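You operate a simulated robot arm through the tools that you are given. There is no shell and no other tool. Be economical: measure what you need, move in short steps, check, and stop when the job is done.

You run a simulated robot arm. Do the job below in one go: nothing can be reset, and whatever is moved stays where it is left.

JOB
Take the blue sign on the top of the steel bench and put it away on the top of the right sign shelf. Take the blue tape spool and leave it on the top of the workshop shelf. Close the door. Put one of the black pipe couplings from the filter stand under the drain spout on the top of the low table. Put the steel nut on the top of the trolley away on the top of the steel bench. Put one of the white tubs from the top of the steel bench on the grey metal disc on the top of the steel bench. Put the 20 mm tub from the top of the steel bench on the top of the low table and the 24 mm tub on the top of the trolley. Put the black tape roll on the top of the steel bench away on the top of the blue tank. Fetch the black digital gauge from the top of the steel bench and set it in the bucket. Take the bottle on the top of the steel bench and put it away on the side bench by the wall. Do these in any order. Set down upright: blue sign, black pipe coupling, tub, bottle.

The check looks at the end state, three seconds after you hand in, the way a careful person would. Anything else that was tipped, shoved, dropped, spilled or broken makes it a failure.

ROBOT AND FRAMES
A 7-joint arm with a vacuum gripper on a trunk, on a base that drives. Base frame: it is fixed to the floor where the robot stands at the start and does not move with it; the origin is under the middle of the robot, x ahead of it, y to its left, z up. Lengths are in cm, angles in degrees, forces in N, time in s.
With the tool pointing down near the work surface it reaches from about 16 to 82 cm from the robot's upright axis, wherever it stands. Its first joint turns from -166.0 to 166.0 degrees. Places, roughly: black pipe coupling (6x6x7 cm) [-330, -270, 80]; black tape roll (6x6x2 cm) [70, -80, 90]; blue sign [50, 25, 100]; blue tape spool (6x6x2 cm) [-40, -480, 80]; bottle [50, -50, 100]; bucket (20x20x20 cm) [90, -90, 100]; digital gauge [75, -75, 100]; door [-330, -420, 100]; metal disc [100, -150, 75]; side bench by the wall (48x12 cm) [-360, -216, 80]; steel nut (4x4x2 cm) [-110, -120, 90]; top of the blue tank [270, -440, 120]; top of the low table [100, -300, 60]; top of the right sign shelf (13x12 cm) [-86, -614, 60]; top of the steel bench [80, -70, 90]; top of the trolley (76x22 cm) [-118, -116, 84]; top of the workshop shelf (13x12 cm) [-56, -614, 60]; tub [75, -150, 100]; white tub [50, -125, 100]. Payload 1.88 kg.
Tool frame: the origin (TCP) lies in the middle of the cups' lips, and z points out of the cups. The gripper has 1 cup of 3.2 cm across, covering 3.2 by 3.2 cm (tool x, y); the bellows give 1.4 cm. With the vacuum on, a cup seals on a smooth face that it is pressed against (1 to 4 N); it does not hold porous or soft things. The pull reaches 41 N.
Orientation is that of the tool frame in the base frame, as [roll, pitch, yaw] about the fixed x, y, z axes, in that order (R = Rz(yaw) Ry(pitch) Rx(roll)). With the cups facing straight down, the tool's x points along the base's -x, its y along +y and its z along -z.

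CONTROLS
- The arm moves only by the tool send_rows. Its argument "steps" is text: rows parted by semicolons, each of 7 numbers parted by spaces: the shift along the tool's x, y, z in cm, then the turn, a rotation vector about the tool's x, y, z in degrees, then the vacuum: 1 switches it on, 0 off. In form: dx dy dz rx ry rz vacuum; .... A call has 1 to 8 rows; each row shifts and turns the commanded pose from where the row before left it, along the tool's axes as they then stand. A row lasts 0.2 s, in which the tool goes at most 5 cm and 8.6 degrees; a call with a longer step from one row to the next is refused whole, and so is a gripper value outside its range. Where a pose cannot be reached the arm comes as near as it can. A force on the tool above 40 N (or 10 N above the force at the start of the call, whichever is more), or a blocked arm, ends the call early, and 0.2 s more pass. The pull builds up within a second once a cup has sealed. Time passes only in rows, and 0.2 s behind the last, so rows that do not move give it time. The reply holds the time, the measured pose of the TCP, the force on the tool along the base axes and the pull of the vacuum, in the units named above and with some noise, with the torque about the TCP (base axes, N m) and any sound that the robot's microphone picked up.
- Cameras (640 x 400 px; columns grow to the right, rows downward): "scene" is now at [2.42, 13.71, 147.6]; the picture's right is [-0.43, -0.90, 0.00], its down [-0.63, 0.30, -0.72] and it looks along [0.65, -0.31, -0.70] (base axes); focal length 245 px, centre (320, 200). "wrist" rides on the gripper at [8.2, 1.4, -21.6] in the tool frame; the picture's right is [-0.17, 0.99, 0.00], its down [-0.91, -0.15, -0.37] and it looks along [-0.37, -0.06, 0.93] (tool axes); focal length 243 px, centre (320, 200). There is no depth. A picture from a camera that has moved, and an enlarged one, comes with that camera's place and axes in the base frame and with its lens. The place of the scene camera against the robot may be out by one fixed shift of up to 1.8 cm in any direction.
- camera(camera): a new picture of that camera. It takes no simulated time.
- slide_trunk(by): slides the trunk up (or, below 0, down) by that many cm; the arm and the scene camera ride with it, the base frame stays. It gives what a move gives, with no picture.
- steer(legs): drives the robot by 1 to 6 legs, each [ahead, left, turn to the left] in cm, cm and degrees, along the robot's own axes; the way and the turn of a leg run together, so that a leg with both is an arc; at most 150 cm and 180 degrees a leg. The arm and the cameras ride along, it lands a little off, and it stops where it bumps. It gives what a move gives.
- aim_head(pan, tilt): turns the head with the scene camera to pan (to the left, within 155 degrees either way) and tilt (down, from -29 to 69), counted from straight ahead of the robot. It gives what a move gives.
- zoom(camera, box): a new picture of the part [left, top, right, bottom] of that camera's present view, enlarged. It takes no simulated time.
- close_job(): hands the job in; it is judged then, once.

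Go step by step. Nothing tells you exact positions but the pictures and the camera data: compare them with the known pose of the tool, close in by small moves and look again before you grip or let go. The budget is 535 turns and 326 pictures, counting those below and the enlarged ones. Unless the task says otherwise, let go and move clear before handing in.

The tools are called after "Request:" by a JSON object that holds its "api" and its "payload". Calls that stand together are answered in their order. send_rows: Moves the arm, as the interface text tells. Its arguments: {"type":"object","properties":{"steps":{"type":"string"}},"required":["steps"]} The other tools are called the same way: slide_trunk (by) slides the trunk up or down; steer (legs) drives the base; aim_head (pan, tilt) turns the head that bears the scene camera; camera (camera) takes a picture; zoom (camera, box) takes an enlarged picture of a part of a camera's view; close_job () hands the job in.

At the start:

```text
time: 0.0
tool_pos: [27.51, -27.7, 125.91]
orientation: [180.0, 0.1, -179.9]
force: [0.0, -0.3, -0.5]
wrist_torque: [0.02, 0.0, 0.0]
pull: 0.1
trunk travel left (down, up): [-42.5, 16.5]
robot x, y, heading: [-0.02, -0.19, -0.1]
head pan, tilt: [-25.3, 44.2]
```

scene: 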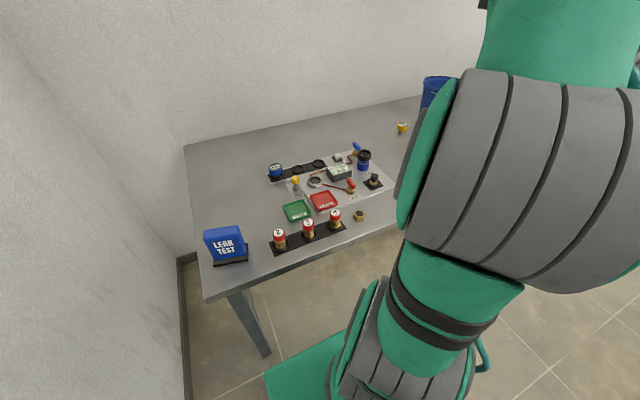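
wrist: 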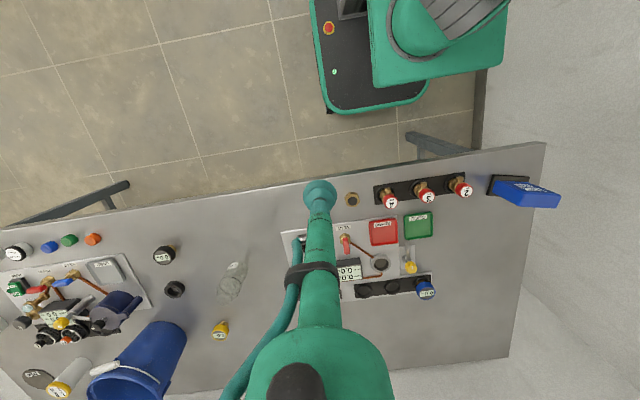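

I see the steel bench in front of the robot, with the sign at its left end, the gauge and tools in the middle and the bucket to the right. I'll look closer before moving.

Request:
{"api": "zoom", "payload": {"camera": "wrist", "box": [0, 220, 260, 400]}}

Request:
{"api": "zoom", "payload": {"camera": "wrist", "box": [270, 150, 570, 320]}}

Request:
{"api": "aim_head", "payload": {"pan": -75, "tilt": 25}}

Request:
{"api": "camera", "payload": {"camera": "scene"}}

```text
2.22 times, centred on (130, 310) of wrist
camera zoom: at [19.37, -26.42, 147.44], right [0.17, 0.99, 0.0], down [0.91, -0.15, 0.38], along [0.37, -0.06, -0.93], focal length 539 px, centre (742, -44)
```

zoom: 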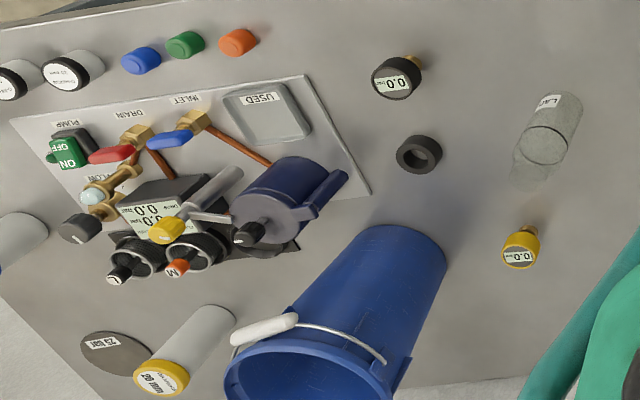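

```text
2.13 times, centred on (420, 235) of wrist
camera zoom: at [19.37, -26.42, 147.44], right [0.17, 0.99, 0.0], down [0.91, -0.15, 0.38], along [0.37, -0.06, -0.93], focal length 518 px, centre (107, 125)
```

zoom: 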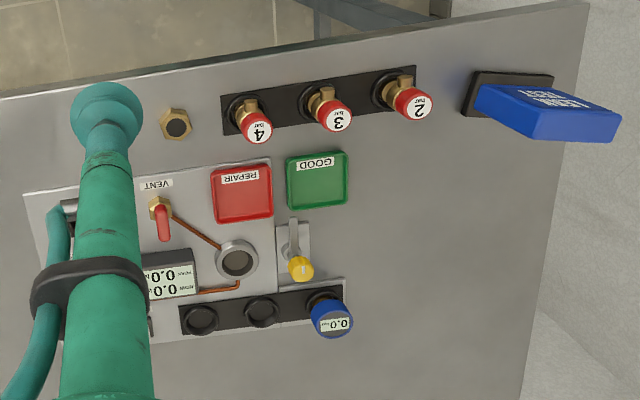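

```text
time: 1.2
tool_pos: [27.57, -27.73, 125.99]
orientation: [180.0, 0.1, -180.0]
force: [-1.5, 0.6, 0.3]
wrist_torque: [0.0, -0.02, 0.04]
pull: 0.1
trunk travel left (down, up): [-42.5, 16.5]
robot x, y, heading: [0.4, -0.18, 0.1]
head pan, tilt: [-75.0, 25.0]
```

```text
321 pictures are left
camera scene: at [-2.59, 8.31, 150.54], right [-0.97, -0.26, 0.0], down [-0.11, 0.41, -0.91], along [0.24, -0.88, -0.42], focal length 245 px, centre (320, 200)
```

scene: 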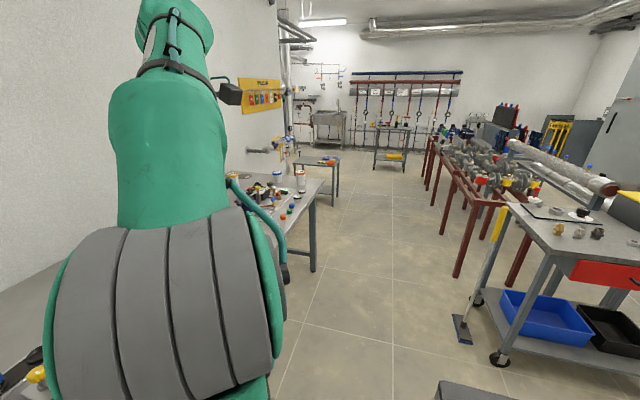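

The room runs toward -y. I'll zoom and look in other directions.

Request:
{"api": "zoom", "payload": {"camera": "scene", "box": [280, 60, 440, 200]}}

Request:
{"api": "zoom", "payload": {"camera": "scene", "box": [420, 80, 640, 260]}}

Request:
{"api": "aim_head", "payload": {"pan": -130, "tilt": 20}}

Request:
{"api": "camera", "payload": {"camera": "scene"}}

```text
2.86 times, centred on (360, 130) of scene
camera zoom: at [-2.59, 8.31, 150.54], right [-0.97, -0.26, 0.0], down [-0.11, 0.41, -0.91], along [0.24, -0.88, -0.42], focal length 699 px, centre (206, 400)
```

zoom: 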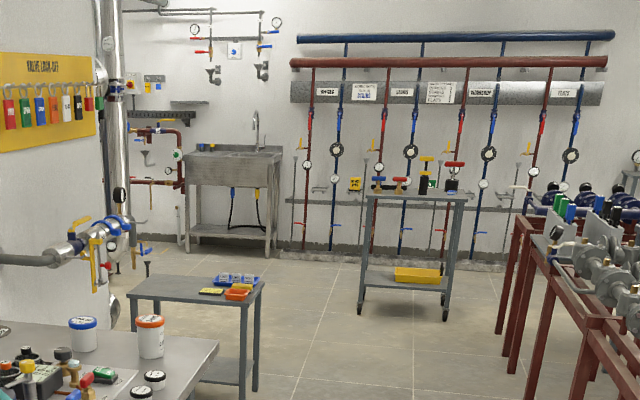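

```text
2.22 times, centred on (530, 170) of scene
camera zoom: at [-2.59, 8.31, 150.54], right [-0.97, -0.26, 0.0], down [-0.11, 0.41, -0.91], along [0.24, -0.88, -0.42], focal length 544 px, centre (-147, 267)
```

zoom: 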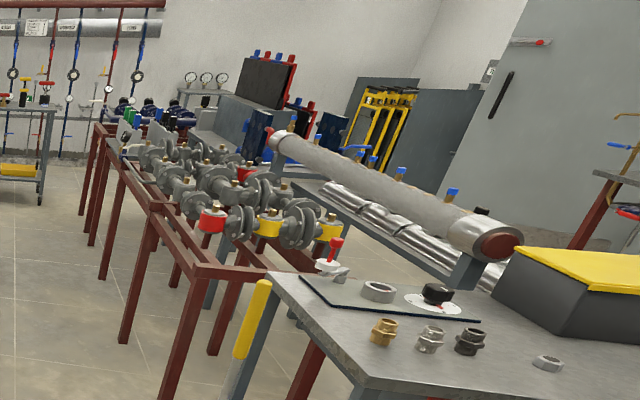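

```text
time: 2.4
tool_pos: [27.58, -27.69, 125.96]
orientation: [179.9, 0.1, -180.0]
force: [-0.4, 0.9, -0.1]
wrist_torque: [0.02, -0.01, 0.04]
pull: 0.0
trunk travel left (down, up): [-42.5, 16.5]
robot x, y, heading: [-0.01, -0.04, -0.0]
head pan, tilt: [-130.0, 20.0]
```

```text
318 pictures are left
camera scene: at [-10.96, 10.07, 151.35], right [-0.77, 0.64, 0.0], down [0.22, 0.26, -0.94], along [-0.6, -0.72, -0.34], focal length 245 px, centre (320, 200)
```

scene: 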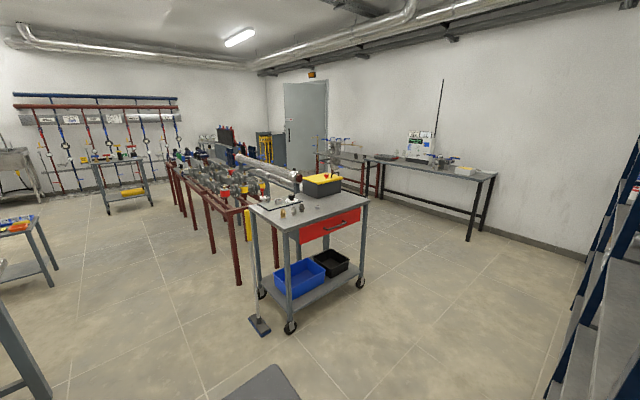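

Request:
{"api": "zoom", "payload": {"camera": "scene", "box": [230, 60, 500, 220]}}

Request:
{"api": "zoom", "payload": {"camera": "scene", "box": [60, 80, 280, 220]}}

Request:
{"api": "zoom", "payload": {"camera": "scene", "box": [240, 160, 380, 240]}}

```text
2.37 times, centred on (365, 140) of scene
camera zoom: at [-10.96, 10.07, 151.35], right [-0.77, 0.64, 0.0], down [0.22, 0.26, -0.94], along [-0.6, -0.72, -0.34], focal length 580 px, centre (213, 342)
```

zoom: 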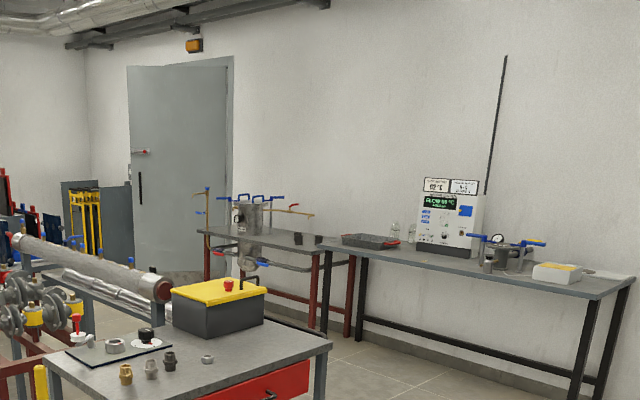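

```text
2.86 times, centred on (170, 150) of scene
camera zoom: at [-10.96, 10.07, 151.35], right [-0.77, 0.64, 0.0], down [0.22, 0.26, -0.94], along [-0.6, -0.72, -0.34], focal length 699 px, centre (749, 343)
```

zoom: 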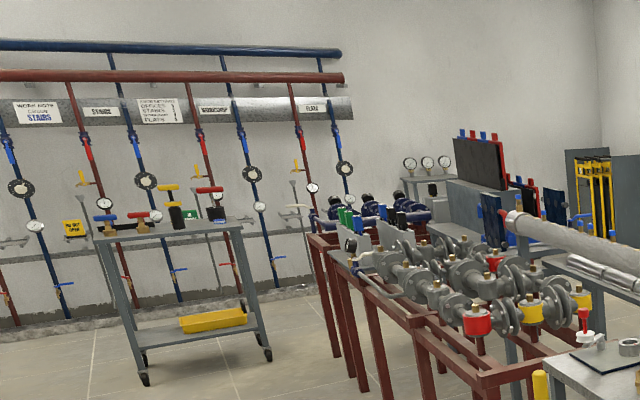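

```text
4.57 times, centred on (310, 200) of scene
camera zoom: at [-10.96, 10.07, 151.35], right [-0.77, 0.64, 0.0], down [0.22, 0.26, -0.94], along [-0.6, -0.72, -0.34], focal length 1118 px, centre (366, 200)
```

zoom: 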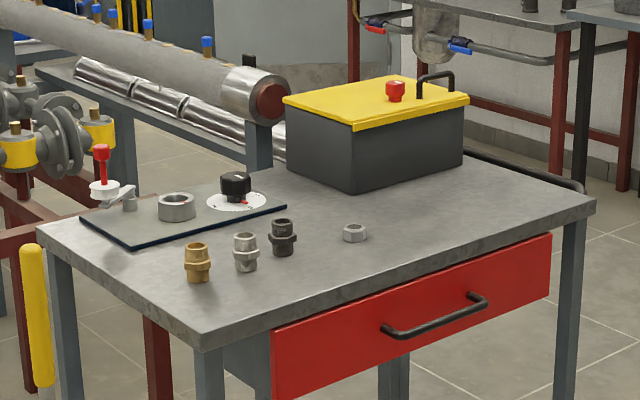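

The bench has gauges, a ring-shaped tape roll, the bottle and the tubs further right. I'll drive right along the bench to look at that end.

Request:
{"api": "steer", "payload": {"legs": [[0, -90, 0]]}}

Request:
{"api": "camera", "payload": {"camera": "wrist"}}

Request:
{"api": "aim_head", "payload": {"pan": -70, "tilt": 35}}

Request:
{"api": "camera", "payload": {"camera": "scene"}}

```text
time: 7.1
tool_pos: [26.74, -115.96, 125.81]
orientation: [180.0, 0.1, 179.4]
force: [0.4, 0.1, -1.1]
wrist_torque: [-0.06, 0.01, -0.01]
pull: 0.1
trunk travel left (down, up): [-42.5, 16.5]
robot x, y, heading: [-0.56, -87.82, -0.6]
head pan, tilt: [-130.0, 20.0]
```

```text
314 pictures are left
camera wrist: at [18.62, -114.52, 147.44], right [0.18, 0.98, 0.0], down [0.91, -0.16, 0.38], along [0.37, -0.07, -0.93], focal length 243 px, centre (320, 200)
```

wrist: 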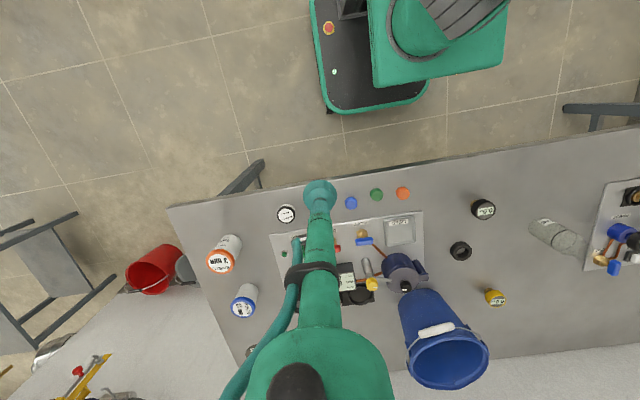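

```text
time: 8.4
tool_pos: [26.76, -116.03, 125.88]
orientation: [180.0, 0.1, 179.4]
force: [0.7, 0.0, 0.5]
wrist_torque: [-0.03, 0.01, 0.01]
pull: 0.1
trunk travel left (down, up): [-42.5, 16.5]
robot x, y, heading: [-0.6, -87.55, -0.6]
head pan, tilt: [-70.0, 35.0]
```

```text
313 pictures are left
camera scene: at [-2.36, -78.94, 148.97], right [-0.94, -0.33, 0.0], down [-0.19, 0.54, -0.82], along [0.27, -0.77, -0.57], focal length 245 px, centre (320, 200)
```

scene: 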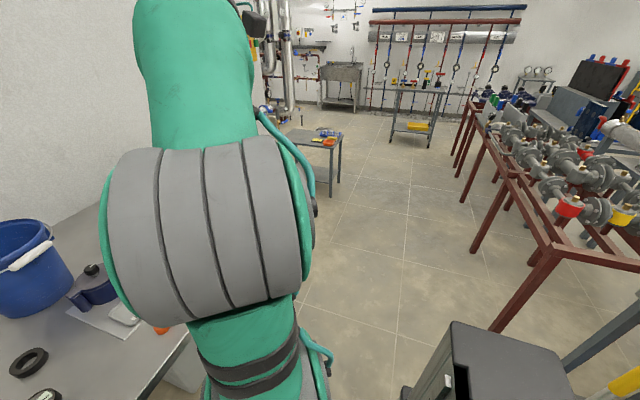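

Request:
{"api": "zoom", "payload": {"camera": "wrist", "box": [180, 170, 440, 330]}}

Request:
{"api": "zoom", "payload": {"camera": "wrist", "box": [380, 170, 600, 330]}}

```text
2.46 times, centred on (310, 250) of wrist
camera zoom: at [18.62, -114.53, 147.44], right [0.18, 0.98, 0.0], down [0.91, -0.16, 0.38], along [0.37, -0.07, -0.93], focal length 597 px, centre (345, 77)
```

zoom: 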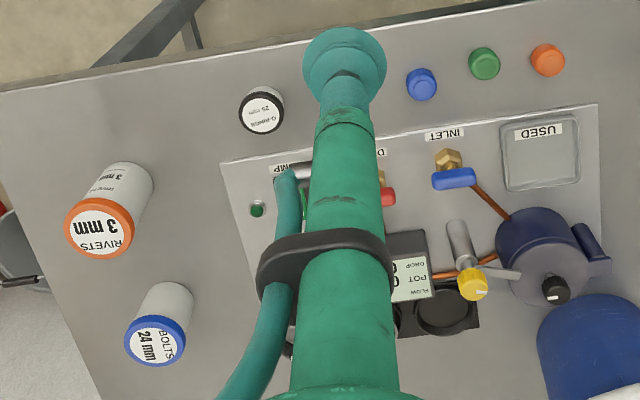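

```text
2.50 times, centred on (490, 250) of wrist
camera zoom: at [18.62, -114.53, 147.44], right [0.18, 0.98, 0.0], down [0.91, -0.16, 0.38], along [0.37, -0.07, -0.93], focal length 606 px, centre (-105, 75)
```

zoom: 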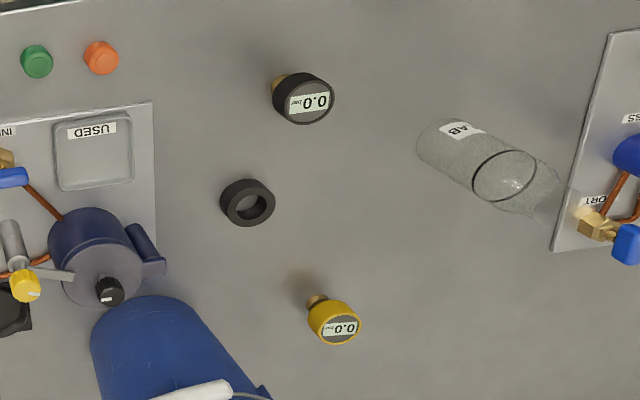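

The 24 mm tub has the blue lid, the 20 mm tub the yellow lid, and the white O-ring tubs have black lids. I start with the black gauge at about (52,-77) and move the tool above it.

Request:
{"api": "send_rows", "payload": {"steps": "-2.5 4 0 0 0 0 0;-2.5 4 0 0 0 0 0;-2.5 4 0 0 0 0 0;-2.5 4 0 0 0 0 0;-2.5 4 0 0 0 0 0;-2.5 4 0 0 0 0 0;-2.5 4 0 0 0 0 0;-2.5 4 0 0 0 0 0"}}

Request:
{"api": "send_rows", "payload": {"steps": "-2.5 4 0 0 0 0 0;-2.5 3 0 0 0 0 0;0 0 4 0 0 0 0;0 0 4 0 0 0 0;0 0 4 0 0 0 0"}}

Request:
{"api": "camera", "payload": {"camera": "wrist"}}

```text
time: 10.2
tool_pos: [47.05, -83.97, 125.99]
orientation: [-180.0, 0.1, 179.2]
force: [-1.0, 0.2, -0.5]
wrist_torque: [0.01, -0.01, 0.02]
pull: 0.1
trunk travel left (down, up): [-42.5, 16.5]
robot x, y, heading: [-0.39, -88.1, -0.5]
head pan, tilt: [-70.0, 35.0]
```

```text
time: 11.4
tool_pos: [51.95, -77.28, 113.85]
orientation: [-179.9, 0.1, 179.2]
force: [0.5, -0.4, 0.2]
wrist_torque: [-0.01, 0.01, -0.01]
pull: 0.1
trunk travel left (down, up): [-42.5, 16.5]
robot x, y, heading: [-0.71, -87.75, -0.5]
head pan, tilt: [-70.0, 35.0]
```

```text
310 pictures are left
camera wrist: at [43.83, -75.81, 135.42], right [0.18, 0.98, 0.0], down [0.91, -0.16, 0.38], along [0.37, -0.07, -0.93], focal length 243 px, centre (320, 200)
```

wrist: 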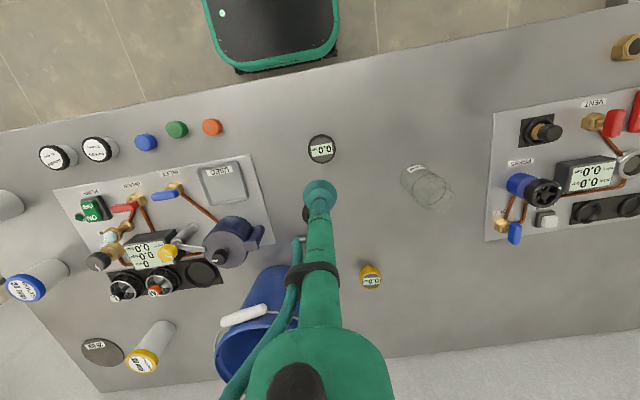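

The gauge is right under the cup. I go down to just above its face, then press gently with the vacuum on.

Request:
{"api": "send_rows", "payload": {"steps": "0 0 5 0 0 0 0;0 0 5 0 0 0 0;0 0 5 0 0 0 0;0 0 5 0 0 0 0"}}

Request:
{"api": "camera", "payload": {"camera": "wrist"}}

```text
time: 12.4
tool_pos: [52.22, -77.14, 93.83]
orientation: [-180.0, 0.0, 179.3]
force: [-1.3, -0.1, 0.6]
wrist_torque: [-0.03, -0.01, -0.01]
pull: 0.1
trunk travel left (down, up): [-42.5, 16.5]
robot x, y, heading: [-0.3, -87.85, -0.4]
head pan, tilt: [-70.0, 35.0]
```

```text
309 pictures are left
camera wrist: at [44.11, -75.69, 115.38], right [0.18, 0.98, 0.0], down [0.91, -0.16, 0.38], along [0.37, -0.07, -0.93], focal length 243 px, centre (320, 200)
```

wrist: 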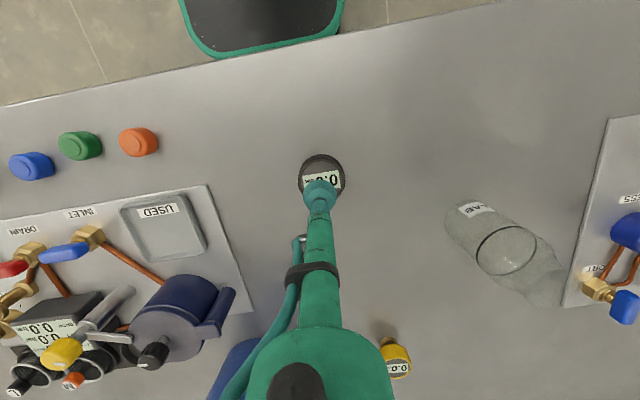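

Request:
{"api": "send_rows", "payload": {"steps": "0.5 0 2 0 0 0 1;0 0 1 0 0 0 1;0 0 0.6 0 0 0 1;0 0 0.5 0 0 0 1;0 0 0.4 0 0 0 1"}}

```text
time: 13.6
tool_pos: [51.67, -77.12, 89.71]
orientation: [179.9, 0.5, 179.4]
force: [1.1, 2.7, 31.3]
wrist_torque: [0.06, 0.04, -0.02]
pull: 40.5
trunk travel left (down, up): [-42.5, 16.5]
robot x, y, heading: [-0.43, -87.71, -0.6]
head pan, tilt: [-70.0, 35.0]
```

Sealed. I lift the gauge and check.

Request:
{"api": "send_rows", "payload": {"steps": "0 0 -0.6 0 0 0 1;0 0 -1 0 0 0 1;0 0 -3 0 0 0 1;0 0 -5 0 0 0 1;0 0 -5 0 0 0 1;0 0 -5 0 0 0 1;0 0 -5 0 0 0 1;0 0 -5 0 0 0 1"}}

Request:
{"api": "camera", "payload": {"camera": "wrist"}}

```text
time: 15.4
tool_pos: [51.74, -77.2, 119.09]
orientation: [-179.9, -0.1, 179.4]
force: [0.4, -0.2, -2.1]
wrist_torque: [-0.03, 0.08, 0.01]
pull: 40.6
trunk travel left (down, up): [-42.5, 16.5]
robot x, y, heading: [-0.62, -88.04, -0.8]
head pan, tilt: [-70.0, 35.0]
```

```text
308 pictures are left
camera wrist: at [43.58, -75.79, 140.59], right [0.18, 0.98, 0.0], down [0.91, -0.16, 0.38], along [0.37, -0.07, -0.93], focal length 243 px, centre (320, 200)
```

wrist: 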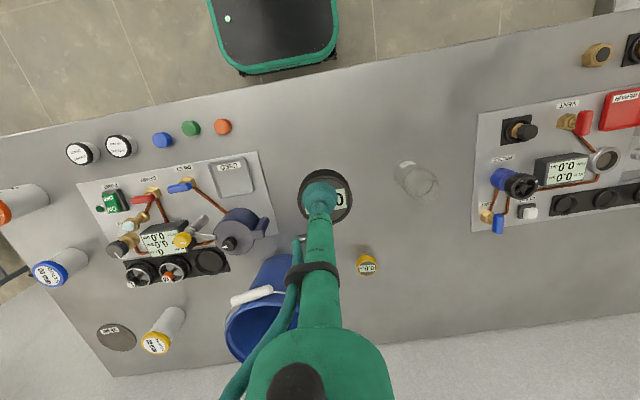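

The gauge is held, and the bucket opening is at about (82,-94), slightly out of reach. I check my base's footprint before driving nearer.

Request:
{"api": "aim_head", "payload": {"pan": -120, "tilt": 65}}

Request:
{"api": "camera", "payload": {"camera": "scene"}}

Request:
{"api": "aim_head", "payload": {"pan": 10, "tilt": 69}}

Request:
{"api": "camera", "payload": {"camera": "scene"}}

```text
time: 16.5
tool_pos: [51.74, -77.31, 119.07]
orientation: [180.0, 0.1, 179.4]
force: [-0.9, -0.5, -2.1]
wrist_torque: [0.0, 0.02, 0.0]
pull: 40.4
trunk travel left (down, up): [-42.5, 16.5]
robot x, y, heading: [-0.39, -87.71, -0.7]
head pan, tilt: [-120.0, 65.0]
```

```text
307 pictures are left
camera scene: at [-8.36, -75.85, 144.99], right [-0.86, 0.51, 0.0], down [0.46, 0.78, -0.42], along [-0.22, -0.36, -0.91], focal length 245 px, centre (320, 200)
```

scene: 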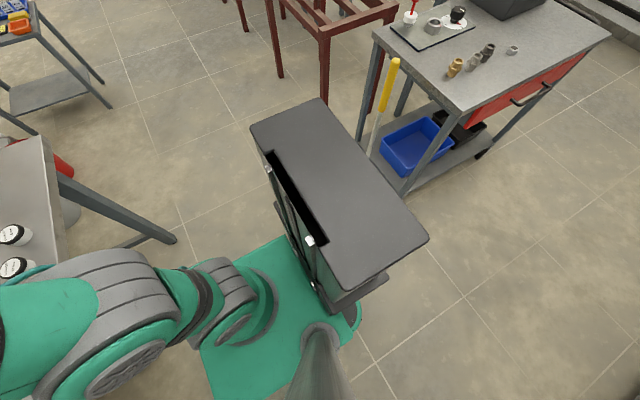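

```text
time: 18.6
tool_pos: [51.58, -77.25, 118.92]
orientation: [-179.9, 0.1, 179.4]
force: [0.9, 0.0, -3.5]
wrist_torque: [-0.07, 0.03, 0.01]
pull: 40.5
trunk travel left (down, up): [-42.5, 16.5]
robot x, y, heading: [-0.58, -87.68, -0.6]
head pan, tilt: [10.0, 68.8]
```

```text
306 pictures are left
camera scene: at [0.25, -69.72, 144.6], right [0.16, -0.99, 0.0], down [-0.92, -0.15, -0.36], along [0.36, 0.06, -0.93], focal length 245 px, centre (320, 200)
```

scene: 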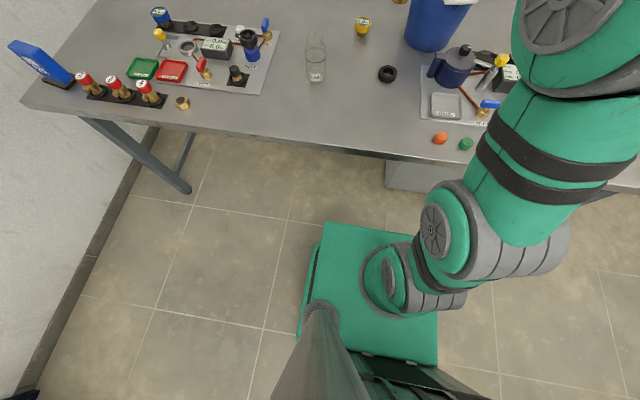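

I can safely move ahead about 8 cm, with only the low base going under the bench. I do that with a small step right.

Request:
{"api": "steer", "payload": {"legs": [[8, -6, 0]]}}

Request:
{"api": "camera", "payload": {"camera": "wrist"}}

```text
time: 19.8
tool_pos: [59.57, -83.49, 118.97]
orientation: [180.0, 0.1, 179.3]
force: [-0.2, 0.5, -2.6]
wrist_torque: [0.0, -0.02, -0.01]
pull: 40.6
trunk travel left (down, up): [-42.5, 16.5]
robot x, y, heading: [7.58, -94.0, -0.5]
head pan, tilt: [10.0, 68.8]
```

```text
305 pictures are left
camera wrist: at [51.49, -82.0, 140.55], right [0.18, 0.98, 0.0], down [0.91, -0.16, 0.38], along [0.37, -0.07, -0.93], focal length 243 px, centre (320, 200)
```

wrist: 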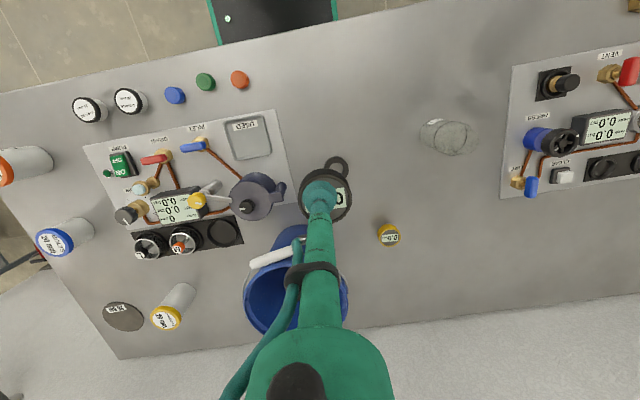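

Request:
{"api": "send_rows", "payload": {"steps": "-1 0 -3 0 0 0 1;-4.3 -1.7 0 0 0 0 1;-4.3 -1.7 0 0 0 0 1;-4.3 -1.7 0 0 0 0 1;-4.3 -1.7 0 0 0 0 1;-4.2 -1.7 0 0 0 0 1;0 0 0 0 0 0 1"}}

Request:
{"api": "camera", "payload": {"camera": "wrist"}}

Request:
{"api": "aim_head", "payload": {"pan": -5, "tilt": 35}}

Request:
{"api": "camera", "payload": {"camera": "scene"}}

```text
time: 21.4
tool_pos: [74.07, -91.45, 116.92]
orientation: [180.0, 0.1, 179.3]
force: [0.5, -0.2, -2.6]
wrist_torque: [-0.02, 0.06, 0.04]
pull: 40.9
out of reach, approached as far as the arm can: row 3, 4, 5, 6
trunk travel left (down, up): [-42.5, 16.5]
robot x, y, heading: [7.42, -93.89, -0.5]
head pan, tilt: [10.0, 68.8]
```

```text
304 pictures are left
camera wrist: at [65.91, -89.98, 138.54], right [0.18, 0.98, 0.0], down [0.91, -0.16, 0.38], along [0.37, -0.07, -0.93], focal length 243 px, centre (320, 200)
```

wrist: 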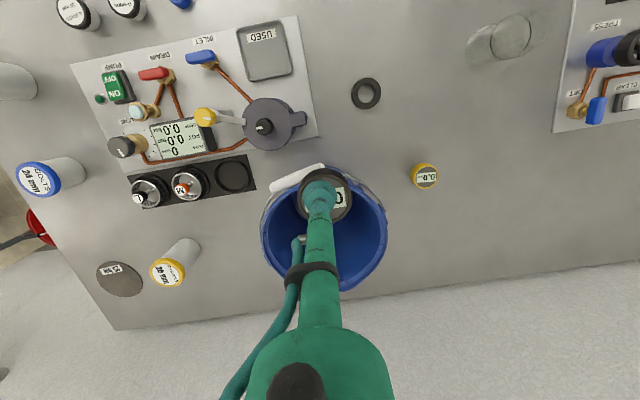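

```text
time: 22.4
tool_pos: [73.96, -91.45, 117.01]
orientation: [180.0, 0.1, 179.4]
force: [0.4, 0.4, -2.7]
wrist_torque: [-0.01, 0.05, 0.02]
pull: 40.2
trunk travel left (down, up): [-42.5, 16.5]
robot x, y, heading: [7.33, -94.2, -0.6]
head pan, tilt: [-5.0, 35.0]
```

```text
303 pictures are left
camera scene: at [11.43, -77.67, 148.96], right [-0.1, -1.0, 0.0], down [-0.57, 0.06, -0.82], along [0.81, -0.08, -0.57], focal length 245 px, centre (320, 200)
```

scene: 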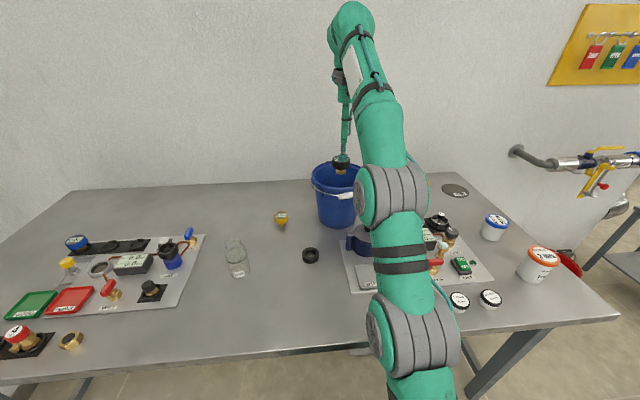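

The arm is short of the bucket at this height. I raise the trunk and edge forward 4 cm.

Request:
{"api": "slide_trunk", "payload": {"by": 12}}

Request:
{"api": "steer", "payload": {"legs": [[4, 0, 0]]}}

Request:
{"api": "send_rows", "payload": {"steps": "0 0 3 0 0 0 1;0 0 3 0 0 0 1;-2.5 -0.5 2 0 0 0 1;-2.5 -0.5 0 0 0 0 1;0 0 0 0 0 0 1"}}

Request:
{"api": "camera", "payload": {"camera": "wrist"}}

```text
time: 23.9
tool_pos: [74.04, -91.3, 128.79]
orientation: [-180.0, 0.0, 179.3]
force: [0.3, 0.0, -1.4]
wrist_torque: [-0.03, 0.03, -0.05]
pull: 41.0
trunk travel left (down, up): [-54.5, 4.5]
robot x, y, heading: [7.17, -93.7, -0.5]
head pan, tilt: [-5.0, 35.0]
```

```text
time: 24.8
tool_pos: [78.09, -91.44, 128.91]
orientation: [180.0, 0.0, 179.3]
force: [0.5, 0.4, -2.3]
wrist_torque: [-0.01, 0.06, -0.01]
pull: 40.6
trunk travel left (down, up): [-54.5, 4.5]
robot x, y, heading: [11.76, -94.08, -0.5]
head pan, tilt: [-5.0, 35.0]
```

```text
time: 26.0
tool_pos: [82.8, -92.5, 120.83]
orientation: [179.9, 0.1, 179.2]
force: [-0.1, -0.4, -2.8]
wrist_torque: [-0.01, 0.01, 0.01]
pull: 40.5
trunk travel left (down, up): [-54.5, 4.5]
robot x, y, heading: [11.46, -94.32, -0.7]
head pan, tilt: [-5.0, 35.0]
```

```text
302 pictures are left
camera wrist: at [74.81, -91.14, 142.54], right [0.18, 0.98, 0.0], down [0.91, -0.16, 0.38], along [0.37, -0.07, -0.93], focal length 243 px, centre (320, 200)
```

wrist: 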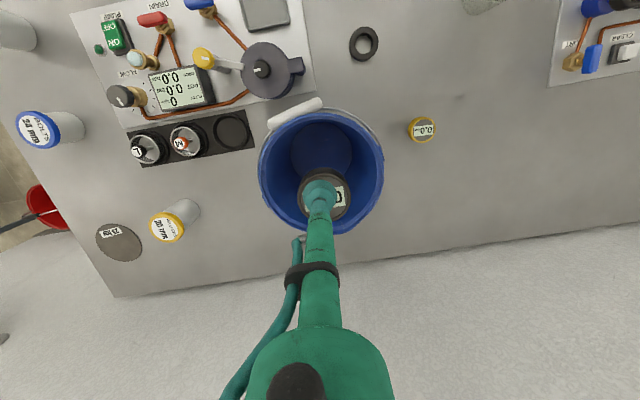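

The gauge is over the bucket. I lower it inside.

Request:
{"api": "send_rows", "payload": {"steps": "-1 0 5 0 0 0 1;0 0 5 0 0 0 1;0 0 5 0 0 0 1;0 0 5 0 0 0 1;0 0 4 0 0 0 1"}}

Request:
{"api": "camera", "payload": {"camera": "wrist"}}

```text
refused: row 1 steps farther than a row can; nothing moved
```

```text
301 pictures are left
camera wrist: at [74.81, -91.14, 142.54], right [0.18, 0.98, 0.0], down [0.91, -0.16, 0.38], along [0.37, -0.07, -0.93], focal length 243 px, centre (320, 200)
```

wrist: 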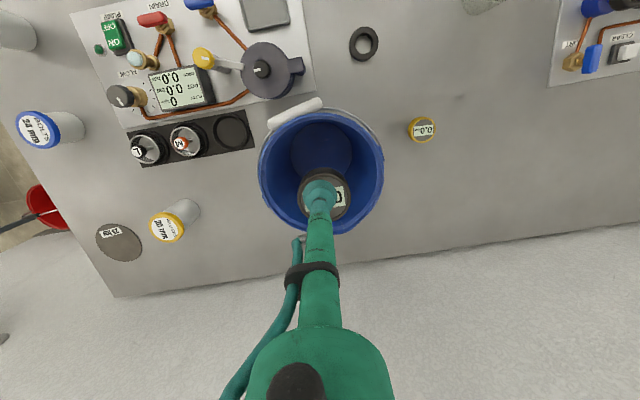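

Request:
{"api": "send_rows", "payload": {"steps": "-1 0 0 0 0 0 1;0 0 5 0 0 0 1;0 0 5 0 0 0 1;0 0 5 0 0 0 1;0 0 5 0 0 0 1;0 0 4 0 0 0 1"}}

Request:
{"api": "send_rows", "payload": {"steps": "0 0 1 0 0 0 1;0 0 1 0 0 0 1;0 0 1 0 0 0 1"}}

Request:
{"api": "camera", "payload": {"camera": "wrist"}}

```text
time: 27.4
tool_pos: [84.11, -92.57, 96.74]
orientation: [180.0, 0.0, 179.3]
force: [0.7, 0.6, -1.9]
wrist_torque: [-0.01, 0.04, 0.0]
pull: 40.7
trunk travel left (down, up): [-54.5, 4.5]
robot x, y, heading: [11.68, -93.74, -0.6]
head pan, tilt: [-5.0, 35.0]
```

```text
time: 28.2
tool_pos: [84.02, -92.72, 93.81]
orientation: [-179.9, 0.0, 179.3]
force: [0.3, -0.4, -2.3]
wrist_torque: [0.01, 0.01, 0.01]
pull: 40.9
trunk travel left (down, up): [-54.5, 4.5]
robot x, y, heading: [11.31, -93.81, -0.7]
head pan, tilt: [-5.0, 35.0]
```

```text
300 pictures are left
camera wrist: at [75.98, -91.19, 115.41], right [0.18, 0.98, 0.0], down [0.91, -0.16, 0.37], along [0.37, -0.07, -0.93], focal length 243 px, centre (320, 200)
```

wrist: 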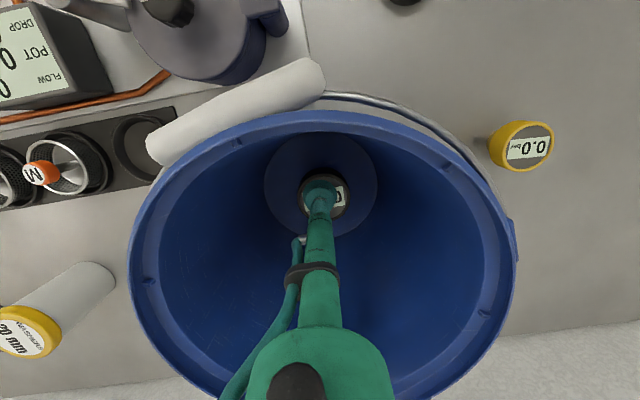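

Request:
{"api": "send_rows", "payload": {"steps": "0 0 0.7 0 0 0 1;0 0 0.7 0 0 0 1;0 0 0.5 0 0 0 1;0 0 0 0 0 0 1"}}

```text
time: 29.2
tool_pos: [84.13, -92.42, 91.85]
orientation: [-180.0, 0.0, 179.4]
force: [0.2, 0.6, -1.6]
wrist_torque: [-0.05, 0.0, 0.0]
pull: 40.7
trunk travel left (down, up): [-54.5, 4.5]
robot x, y, heading: [11.43, -94.19, -0.5]
head pan, tilt: [-5.0, 35.0]
```

Request:
{"api": "send_rows", "payload": {"steps": "0 0 0.5 0 0 0 1;0 0 0.4 0 0 0 1;0 0 0 0 0 0 1"}}

```text
time: 30.0
tool_pos: [84.12, -92.59, 91.05]
orientation: [-180.0, 0.0, 179.3]
force: [0.0, -0.5, -2.1]
wrist_torque: [-0.01, 0.03, 0.01]
pull: 41.1
trunk travel left (down, up): [-54.5, 4.5]
robot x, y, heading: [11.19, -94.33, -0.6]
head pan, tilt: [-5.0, 35.0]
```

Request:
{"api": "send_rows", "payload": {"steps": "0 0 0.4 0 0 0 1;0 0 0.4 0 0 0 1;0 0 0.3 0 0 0 1;0 0 0 0 0 0 1"}}

```text
time: 31.0
tool_pos: [84.14, -92.36, 90.47]
orientation: [-179.9, 0.5, 179.3]
force: [-2.8, -2.1, 29.3]
wrist_torque: [0.05, 0.02, -0.06]
pull: 40.3
trunk travel left (down, up): [-54.5, 4.5]
robot x, y, heading: [11.31, -94.5, -0.6]
head pan, tilt: [-5.0, 35.0]
```

Touchdown. I release and rise.

Request:
{"api": "send_rows", "payload": {"steps": "0 0 -0.6 0 0 0 0;0 0 0 0 0 0 0;0 0 0 0 0 0 0;0 0 -0.5 0 0 0 0;0 0 -3 0 0 0 0;0 0 -5 0 0 0 0;0 0 -5 0 0 0 0;0 0 -5 0 0 0 0"}}

Request:
{"api": "send_rows", "payload": {"steps": "0 0 -5 0 0 0 0;0 0 -5 0 0 0 0;0 0 -4 0 0 0 0"}}

Request:
{"api": "camera", "payload": {"camera": "wrist"}}

```text
time: 32.8
tool_pos: [83.74, -92.62, 109.34]
orientation: [180.0, -0.1, 179.4]
force: [0.1, 0.1, -0.6]
wrist_torque: [0.03, 0.0, 0.01]
pull: 0.1
trunk travel left (down, up): [-54.5, 4.5]
robot x, y, heading: [11.55, -94.33, -0.7]
head pan, tilt: [-5.0, 35.0]
```

```text
time: 33.6
tool_pos: [83.61, -92.34, 121.91]
orientation: [-179.8, 0.0, 179.4]
force: [-0.2, 0.0, 0.2]
wrist_torque: [-0.04, -0.05, 0.02]
pull: 0.0
out of reach, approached as far as the arm can: row 3
trunk travel left (down, up): [-54.5, 4.5]
robot x, y, heading: [11.34, -94.22, -0.6]
head pan, tilt: [-5.0, 35.0]
```

```text
299 pictures are left
camera wrist: at [75.39, -90.84, 143.42], right [0.18, 0.98, 0.0], down [0.91, -0.16, 0.38], along [0.37, -0.07, -0.93], focal length 243 px, centre (320, 200)
```

wrist: 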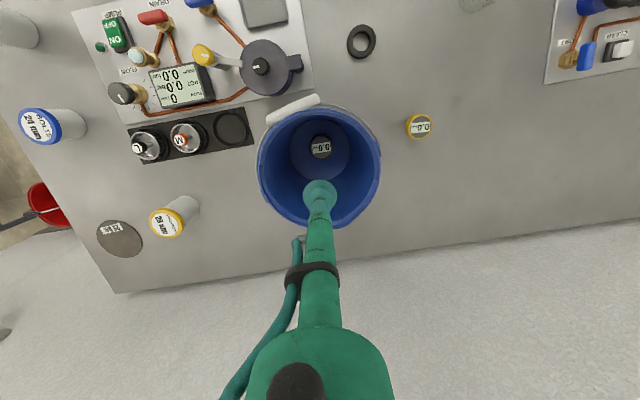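

The gauge stands in the bucket. Next comes the white tub: I pull back and move right along the bench.

Request:
{"api": "send_rows", "payload": {"steps": "4.8 0 0 0 0 0 0;4.8 0 0 0 0 0 0;4.8 0 0 0 0 0 0;4.8 0 0 0 0 0 0;4.8 0 0 0 0 0 0;4.8 0 0 0 0 0 0;4.8 0 0 0 0 0 0"}}

Request:
{"api": "steer", "payload": {"legs": [[-8, -31, 0.6]]}}

Request:
{"api": "camera", "payload": {"camera": "wrist"}}

```text
time: 35.2
tool_pos: [49.86, -92.26, 121.96]
orientation: [-180.0, 0.0, 179.3]
force: [0.7, 0.0, -0.1]
wrist_torque: [0.01, -0.01, 0.03]
pull: 0.0
trunk travel left (down, up): [-54.5, 4.5]
robot x, y, heading: [11.35, -94.05, -0.8]
head pan, tilt: [-5.0, 35.0]
```

```text
time: 37.3
tool_pos: [41.85, -123.18, 121.87]
orientation: [180.0, 0.0, -179.8]
force: [0.0, 1.0, 0.4]
wrist_torque: [0.01, -0.03, -0.01]
pull: 0.0
trunk travel left (down, up): [-54.5, 4.5]
robot x, y, heading: [3.16, -125.65, 0.3]
head pan, tilt: [-5.0, 35.0]
```

```text
298 pictures are left
camera wrist: at [33.75, -121.89, 143.41], right [0.16, 0.99, 0.0], down [0.92, -0.15, 0.37], along [0.37, -0.06, -0.93], focal length 243 px, centre (320, 200)
```

wrist: 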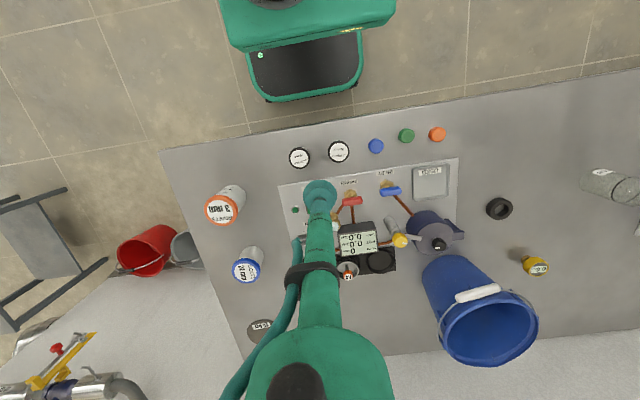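

Request:
{"api": "send_rows", "payload": {"steps": "-1.3 -2.7 0 0 0 0 0;-1.3 -2.7 0 0 0 0 0;0 0 5 0 0 0 0;0 0 5 0 0 0 0;0 0 5 0 0 0 0;0 0 5 0 0 0 0;0 0 5 0 0 0 0"}}

Request:
{"api": "camera", "payload": {"camera": "wrist"}}

```text
time: 38.9
tool_pos: [44.53, -128.5, 96.92]
orientation: [179.9, 0.0, -179.8]
force: [-0.1, -0.4, 0.2]
wrist_torque: [-0.01, -0.02, 0.02]
pull: 0.0
trunk travel left (down, up): [-54.5, 4.5]
robot x, y, heading: [3.22, -125.44, 0.4]
head pan, tilt: [-5.0, 35.0]
```

```text
297 pictures are left
camera wrist: at [36.44, -127.23, 118.46], right [0.16, 0.99, 0.0], down [0.91, -0.15, 0.38], along [0.37, -0.06, -0.93], focal length 243 px, centre (320, 200)
```

wrist: 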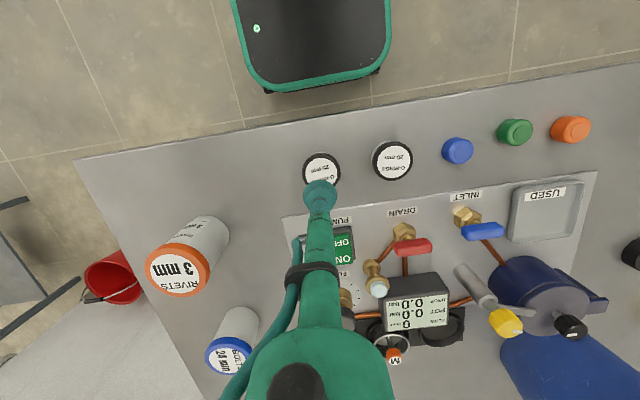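

Request:
{"api": "send_rows", "payload": {"steps": "0 0 4 0 0 0 1;0 0 3 0 0 0 1;0 0 0.8 0 0 0 1;0 0 0.5 0 0 0 1;0 0 0.4 0 0 0 1"}}

```text
time: 40.1
tool_pos: [44.53, -128.58, 88.45]
orientation: [-180.0, 0.3, -179.8]
force: [-6.1, -1.5, 30.3]
wrist_torque: [0.01, 0.01, -0.02]
pull: 40.9
trunk travel left (down, up): [-54.5, 4.5]
robot x, y, heading: [3.49, -125.39, 0.5]
head pan, tilt: [-5.0, 35.0]
```

Request:
{"api": "send_rows", "payload": {"steps": "0 0 -0.5 0 0 0 1;0 0 -3 0 0 0 1;0 0 -5 0 0 0 1;0 0 -5 0 0 0 1;0 0 -5 0 0 0 1;0 0 -5 0 0 0 1;0 0 -5 0 0 0 1;0 0 -5 0 0 0 1"}}

Request:
{"api": "aim_head", "payload": {"pan": -80, "tilt": 40}}

Request:
{"api": "camera", "payload": {"camera": "scene"}}

Request:
{"api": "camera", "payload": {"camera": "wrist"}}

```text
time: 41.9
tool_pos: [44.55, -128.68, 121.73]
orientation: [-180.0, 0.0, -179.9]
force: [0.3, -0.7, -1.0]
wrist_torque: [0.02, 0.0, -0.01]
pull: 40.4
trunk travel left (down, up): [-54.5, 4.5]
robot x, y, heading: [3.45, -126.02, 0.3]
head pan, tilt: [-5.0, 35.0]
```

```text
time: 43.4
tool_pos: [44.6, -128.69, 121.79]
orientation: [180.0, 0.1, -179.7]
force: [-0.1, 0.4, -0.3]
wrist_torque: [0.02, 0.02, 0.0]
pull: 40.3
trunk travel left (down, up): [-54.5, 4.5]
robot x, y, heading: [3.41, -125.76, 0.4]
head pan, tilt: [-80.0, 40.0]
```

```text
296 pictures are left
camera scene: at [-0.17, -116.77, 160.21], right [-0.98, -0.18, 0.0], down [-0.12, 0.63, -0.77], along [0.14, -0.75, -0.64], focal length 245 px, centre (320, 200)
```

scene: 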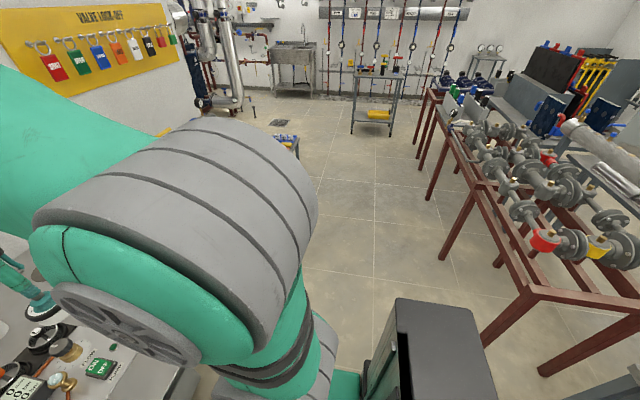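

```text
295 pictures are left
camera wrist: at [36.39, -127.39, 143.28], right [0.16, 0.99, 0.0], down [0.92, -0.15, 0.37], along [0.37, -0.06, -0.93], focal length 243 px, centre (320, 200)
```

wrist: 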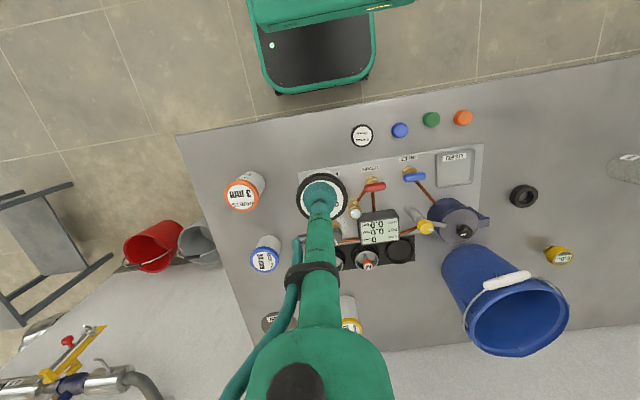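

White tub is held. I'll drive round to the bench's right end, facing +y, to reach the disc; buckets stand by the wall at about (105,-220), so I keep x at about 50.

Request:
{"api": "steer", "payload": {"legs": [[-8, -40, 0], [0, -36, 0], [0, 0, 90]]}}

Request:
{"api": "aim_head", "payload": {"pan": -40, "tilt": 45}}

Request:
{"api": "camera", "payload": {"camera": "scene"}}

Request:
{"api": "camera", "payload": {"camera": "wrist"}}

```text
time: 51.7
tool_pos: [-1.52, -160.63, 121.77]
orientation: [-179.9, 0.0, -89.3]
force: [0.0, 0.2, -0.9]
wrist_torque: [-0.04, 0.0, 0.0]
pull: 40.4
trunk travel left (down, up): [-54.5, 4.5]
robot x, y, heading: [-4.05, -201.91, 90.7]
head pan, tilt: [-80.0, 40.0]
```

```text
time: 52.8
tool_pos: [-1.47, -160.7, 121.68]
orientation: [179.9, 0.0, -89.3]
force: [0.4, 0.2, -0.3]
wrist_torque: [-0.04, -0.01, 0.03]
pull: 41.0
trunk travel left (down, up): [-54.5, 4.5]
robot x, y, heading: [-4.3, -201.55, 90.5]
head pan, tilt: [-40.0, 45.0]
```

```text
294 pictures are left
camera scene: at [-14.44, -200.87, 159.49], right [0.77, -0.64, 0.0], down [-0.45, -0.55, -0.71], along [0.45, 0.55, -0.71], focal length 245 px, centre (320, 200)
```

scene: 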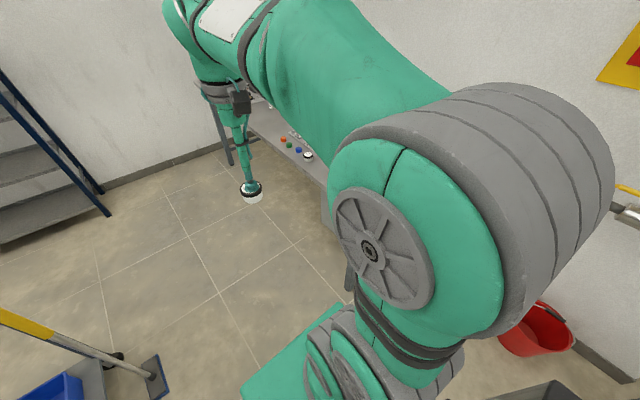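

```text
293 pictures are left
camera wrist: at [-2.67, -168.89, 143.32], right [-0.99, 0.16, 0.0], down [0.14, 0.92, 0.37], along [0.06, 0.37, -0.93], focal length 243 px, centre (320, 200)
```

wrist: 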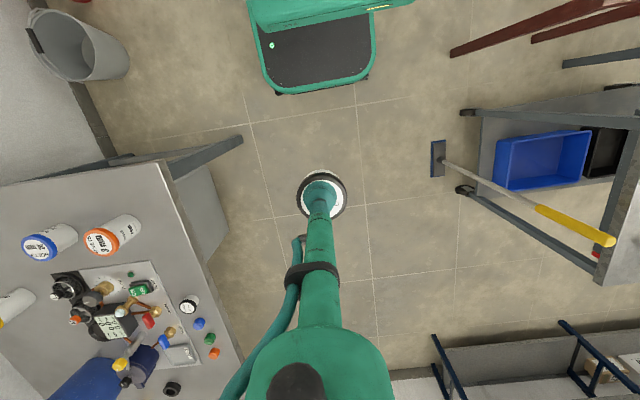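

Request:
{"api": "steer", "payload": {"legs": [[0, -52, -0.6]]}}

Request:
{"api": "camera", "payload": {"camera": "wrist"}}

```text
time: 55.8
tool_pos: [51.37, -160.44, 121.78]
orientation: [-180.0, -0.1, -90.1]
force: [0.2, -0.1, -0.3]
wrist_torque: [0.0, 0.0, 0.0]
pull: 40.6
trunk travel left (down, up): [-54.5, 4.5]
robot x, y, heading: [47.8, -201.5, 89.8]
head pan, tilt: [-40.0, 45.0]
```

```text
292 pictures are left
camera wrist: at [50.01, -168.67, 143.32], right [-0.99, 0.17, 0.0], down [0.16, 0.91, 0.37], along [0.06, 0.37, -0.93], focal length 243 px, centre (320, 200)
```

wrist: 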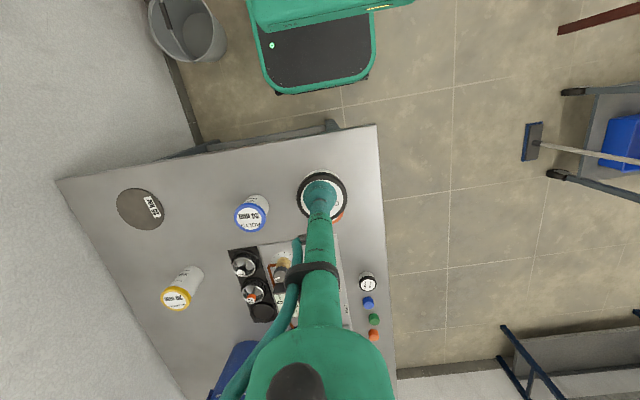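

The disc is at (100.5,-151). I move the held tub over it.

Request:
{"api": "send_rows", "payload": {"steps": "0 0 5 0 0 0 1;0 0 5 0 0 0 1;-0.8 -4.9 0 0 0 0 1;-0.8 -4.9 0 0 0 0 1;-0.8 -4.9 0 0 0 0 1;-0.8 -4.9 0 0 0 0 1;-0.8 -4.9 0 0 0 0 1;-0.8 -4.9 0 0 0 0 1"}}

Request:
{"api": "send_rows", "payload": {"steps": "-1.1 -4.8 0 0 0 0 1;-1.1 -4.8 0 0 0 0 1;-1.1 -4.8 0 0 0 0 1;-1.1 -4.8 0 0 0 0 1;0 0 0 0 0 0 1"}}

Request:
{"api": "camera", "payload": {"camera": "wrist"}}

```text
time: 57.6
tool_pos: [80.89, -155.62, 111.78]
orientation: [179.9, 0.0, -90.1]
force: [0.1, -0.1, 0.2]
wrist_torque: [0.0, 0.03, 0.03]
pull: 40.8
trunk travel left (down, up): [-54.5, 4.5]
robot x, y, heading: [47.84, -201.53, 89.8]
head pan, tilt: [-40.0, 45.0]
```

```text
time: 58.8
tool_pos: [100.09, -151.51, 111.96]
orientation: [-179.9, 0.1, -90.1]
force: [-0.6, 0.8, -0.6]
wrist_torque: [0.0, 0.01, 0.01]
pull: 40.9
trunk travel left (down, up): [-54.5, 4.5]
robot x, y, heading: [47.82, -201.44, 90.0]
head pan, tilt: [-40.0, 45.0]
```

```text
291 pictures are left
camera wrist: at [98.67, -159.83, 133.53], right [-0.99, 0.17, 0.0], down [0.15, 0.91, 0.38], along [0.06, 0.37, -0.93], focal length 243 px, centre (320, 200)
```

wrist: 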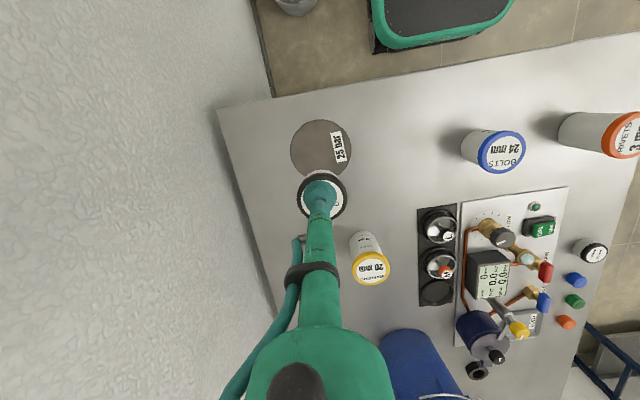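

Aligned. Lowering.

Request:
{"api": "send_rows", "payload": {"steps": "0 0 5 0 0 0 1;0 0 5 0 0 0 1;0 0 5 0 0 0 1;0 0 4 0 0 0 1;0 0 1 0 0 0 1;0 0 0.6 0 0 0 1;0 0 0.5 0 0 0 1"}}

Request:
{"api": "camera", "payload": {"camera": "wrist"}}

```text
time: 60.4
tool_pos: [100.02, -151.23, 90.65]
orientation: [-180.0, 0.0, -90.0]
force: [0.3, 0.3, -1.4]
wrist_torque: [-0.04, -0.04, -0.03]
pull: 40.8
trunk travel left (down, up): [-54.5, 4.5]
robot x, y, heading: [48.09, -201.13, 89.8]
head pan, tilt: [-40.0, 45.0]
```

```text
290 pictures are left
camera wrist: at [98.62, -159.46, 112.27], right [-0.99, 0.17, 0.0], down [0.16, 0.91, 0.37], along [0.06, 0.37, -0.93], focal length 243 px, centre (320, 200)
```

wrist: 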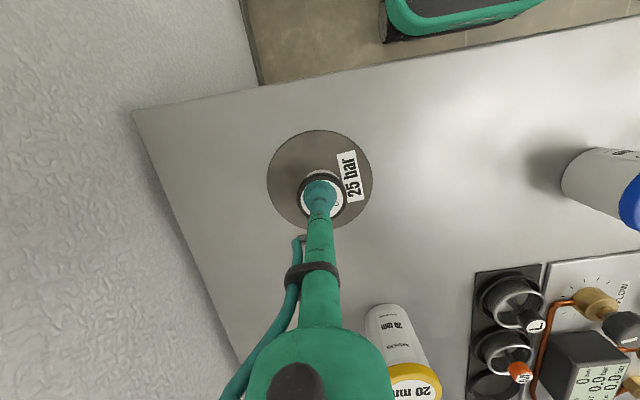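

Request:
{"api": "send_rows", "payload": {"steps": "0 0 0.5 0 0 0 1;0 0 0.4 0 0 0 1;0 0 0.4 0 0 0 1;0 0 0.3 0 0 0 1"}}

```text
time: 61.4
tool_pos: [99.88, -151.3, 89.16]
orientation: [-179.8, 0.2, -90.1]
force: [-1.1, -1.5, 8.4]
wrist_torque: [0.05, 0.06, 0.02]
pull: 41.0
trunk travel left (down, up): [-54.5, 4.5]
robot x, y, heading: [48.32, -201.37, 89.9]
head pan, tilt: [-40.0, 45.0]
```

Request:
{"api": "send_rows", "payload": {"steps": "0 0 0 0 0 0 0;0 0 0 0 0 0 0;0 0 0 0 0 0 0;0 0 -0.5 0 0 0 0;0 0 -2 0 0 0 0;0 0 -5 0 0 0 0;0 0 -5 0 0 0 0;0 0 -5 0 0 0 0"}}

Request:
{"api": "camera", "payload": {"camera": "wrist"}}

```text
time: 63.2
tool_pos: [99.93, -150.94, 106.56]
orientation: [180.0, 0.0, -90.1]
force: [0.2, -0.9, 0.7]
wrist_torque: [0.0, -0.01, 0.0]
pull: 0.0
trunk travel left (down, up): [-54.5, 4.5]
robot x, y, heading: [48.01, -201.82, 90.0]
head pan, tilt: [-40.0, 45.0]
```

```text
289 pictures are left
camera wrist: at [98.64, -159.2, 128.14], right [-0.99, 0.17, 0.0], down [0.16, 0.91, 0.37], along [0.06, 0.37, -0.93], focal length 243 px, centre (320, 200)
```

wrist: 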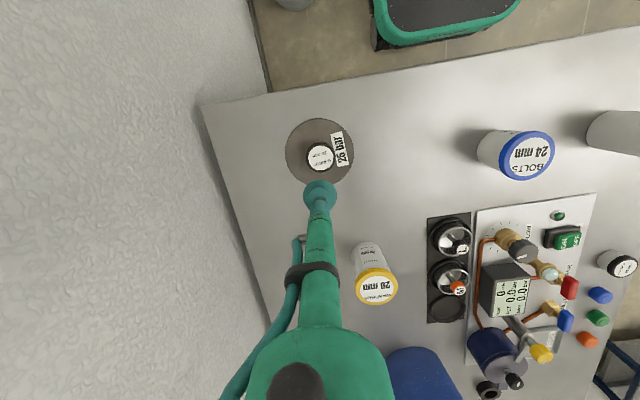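

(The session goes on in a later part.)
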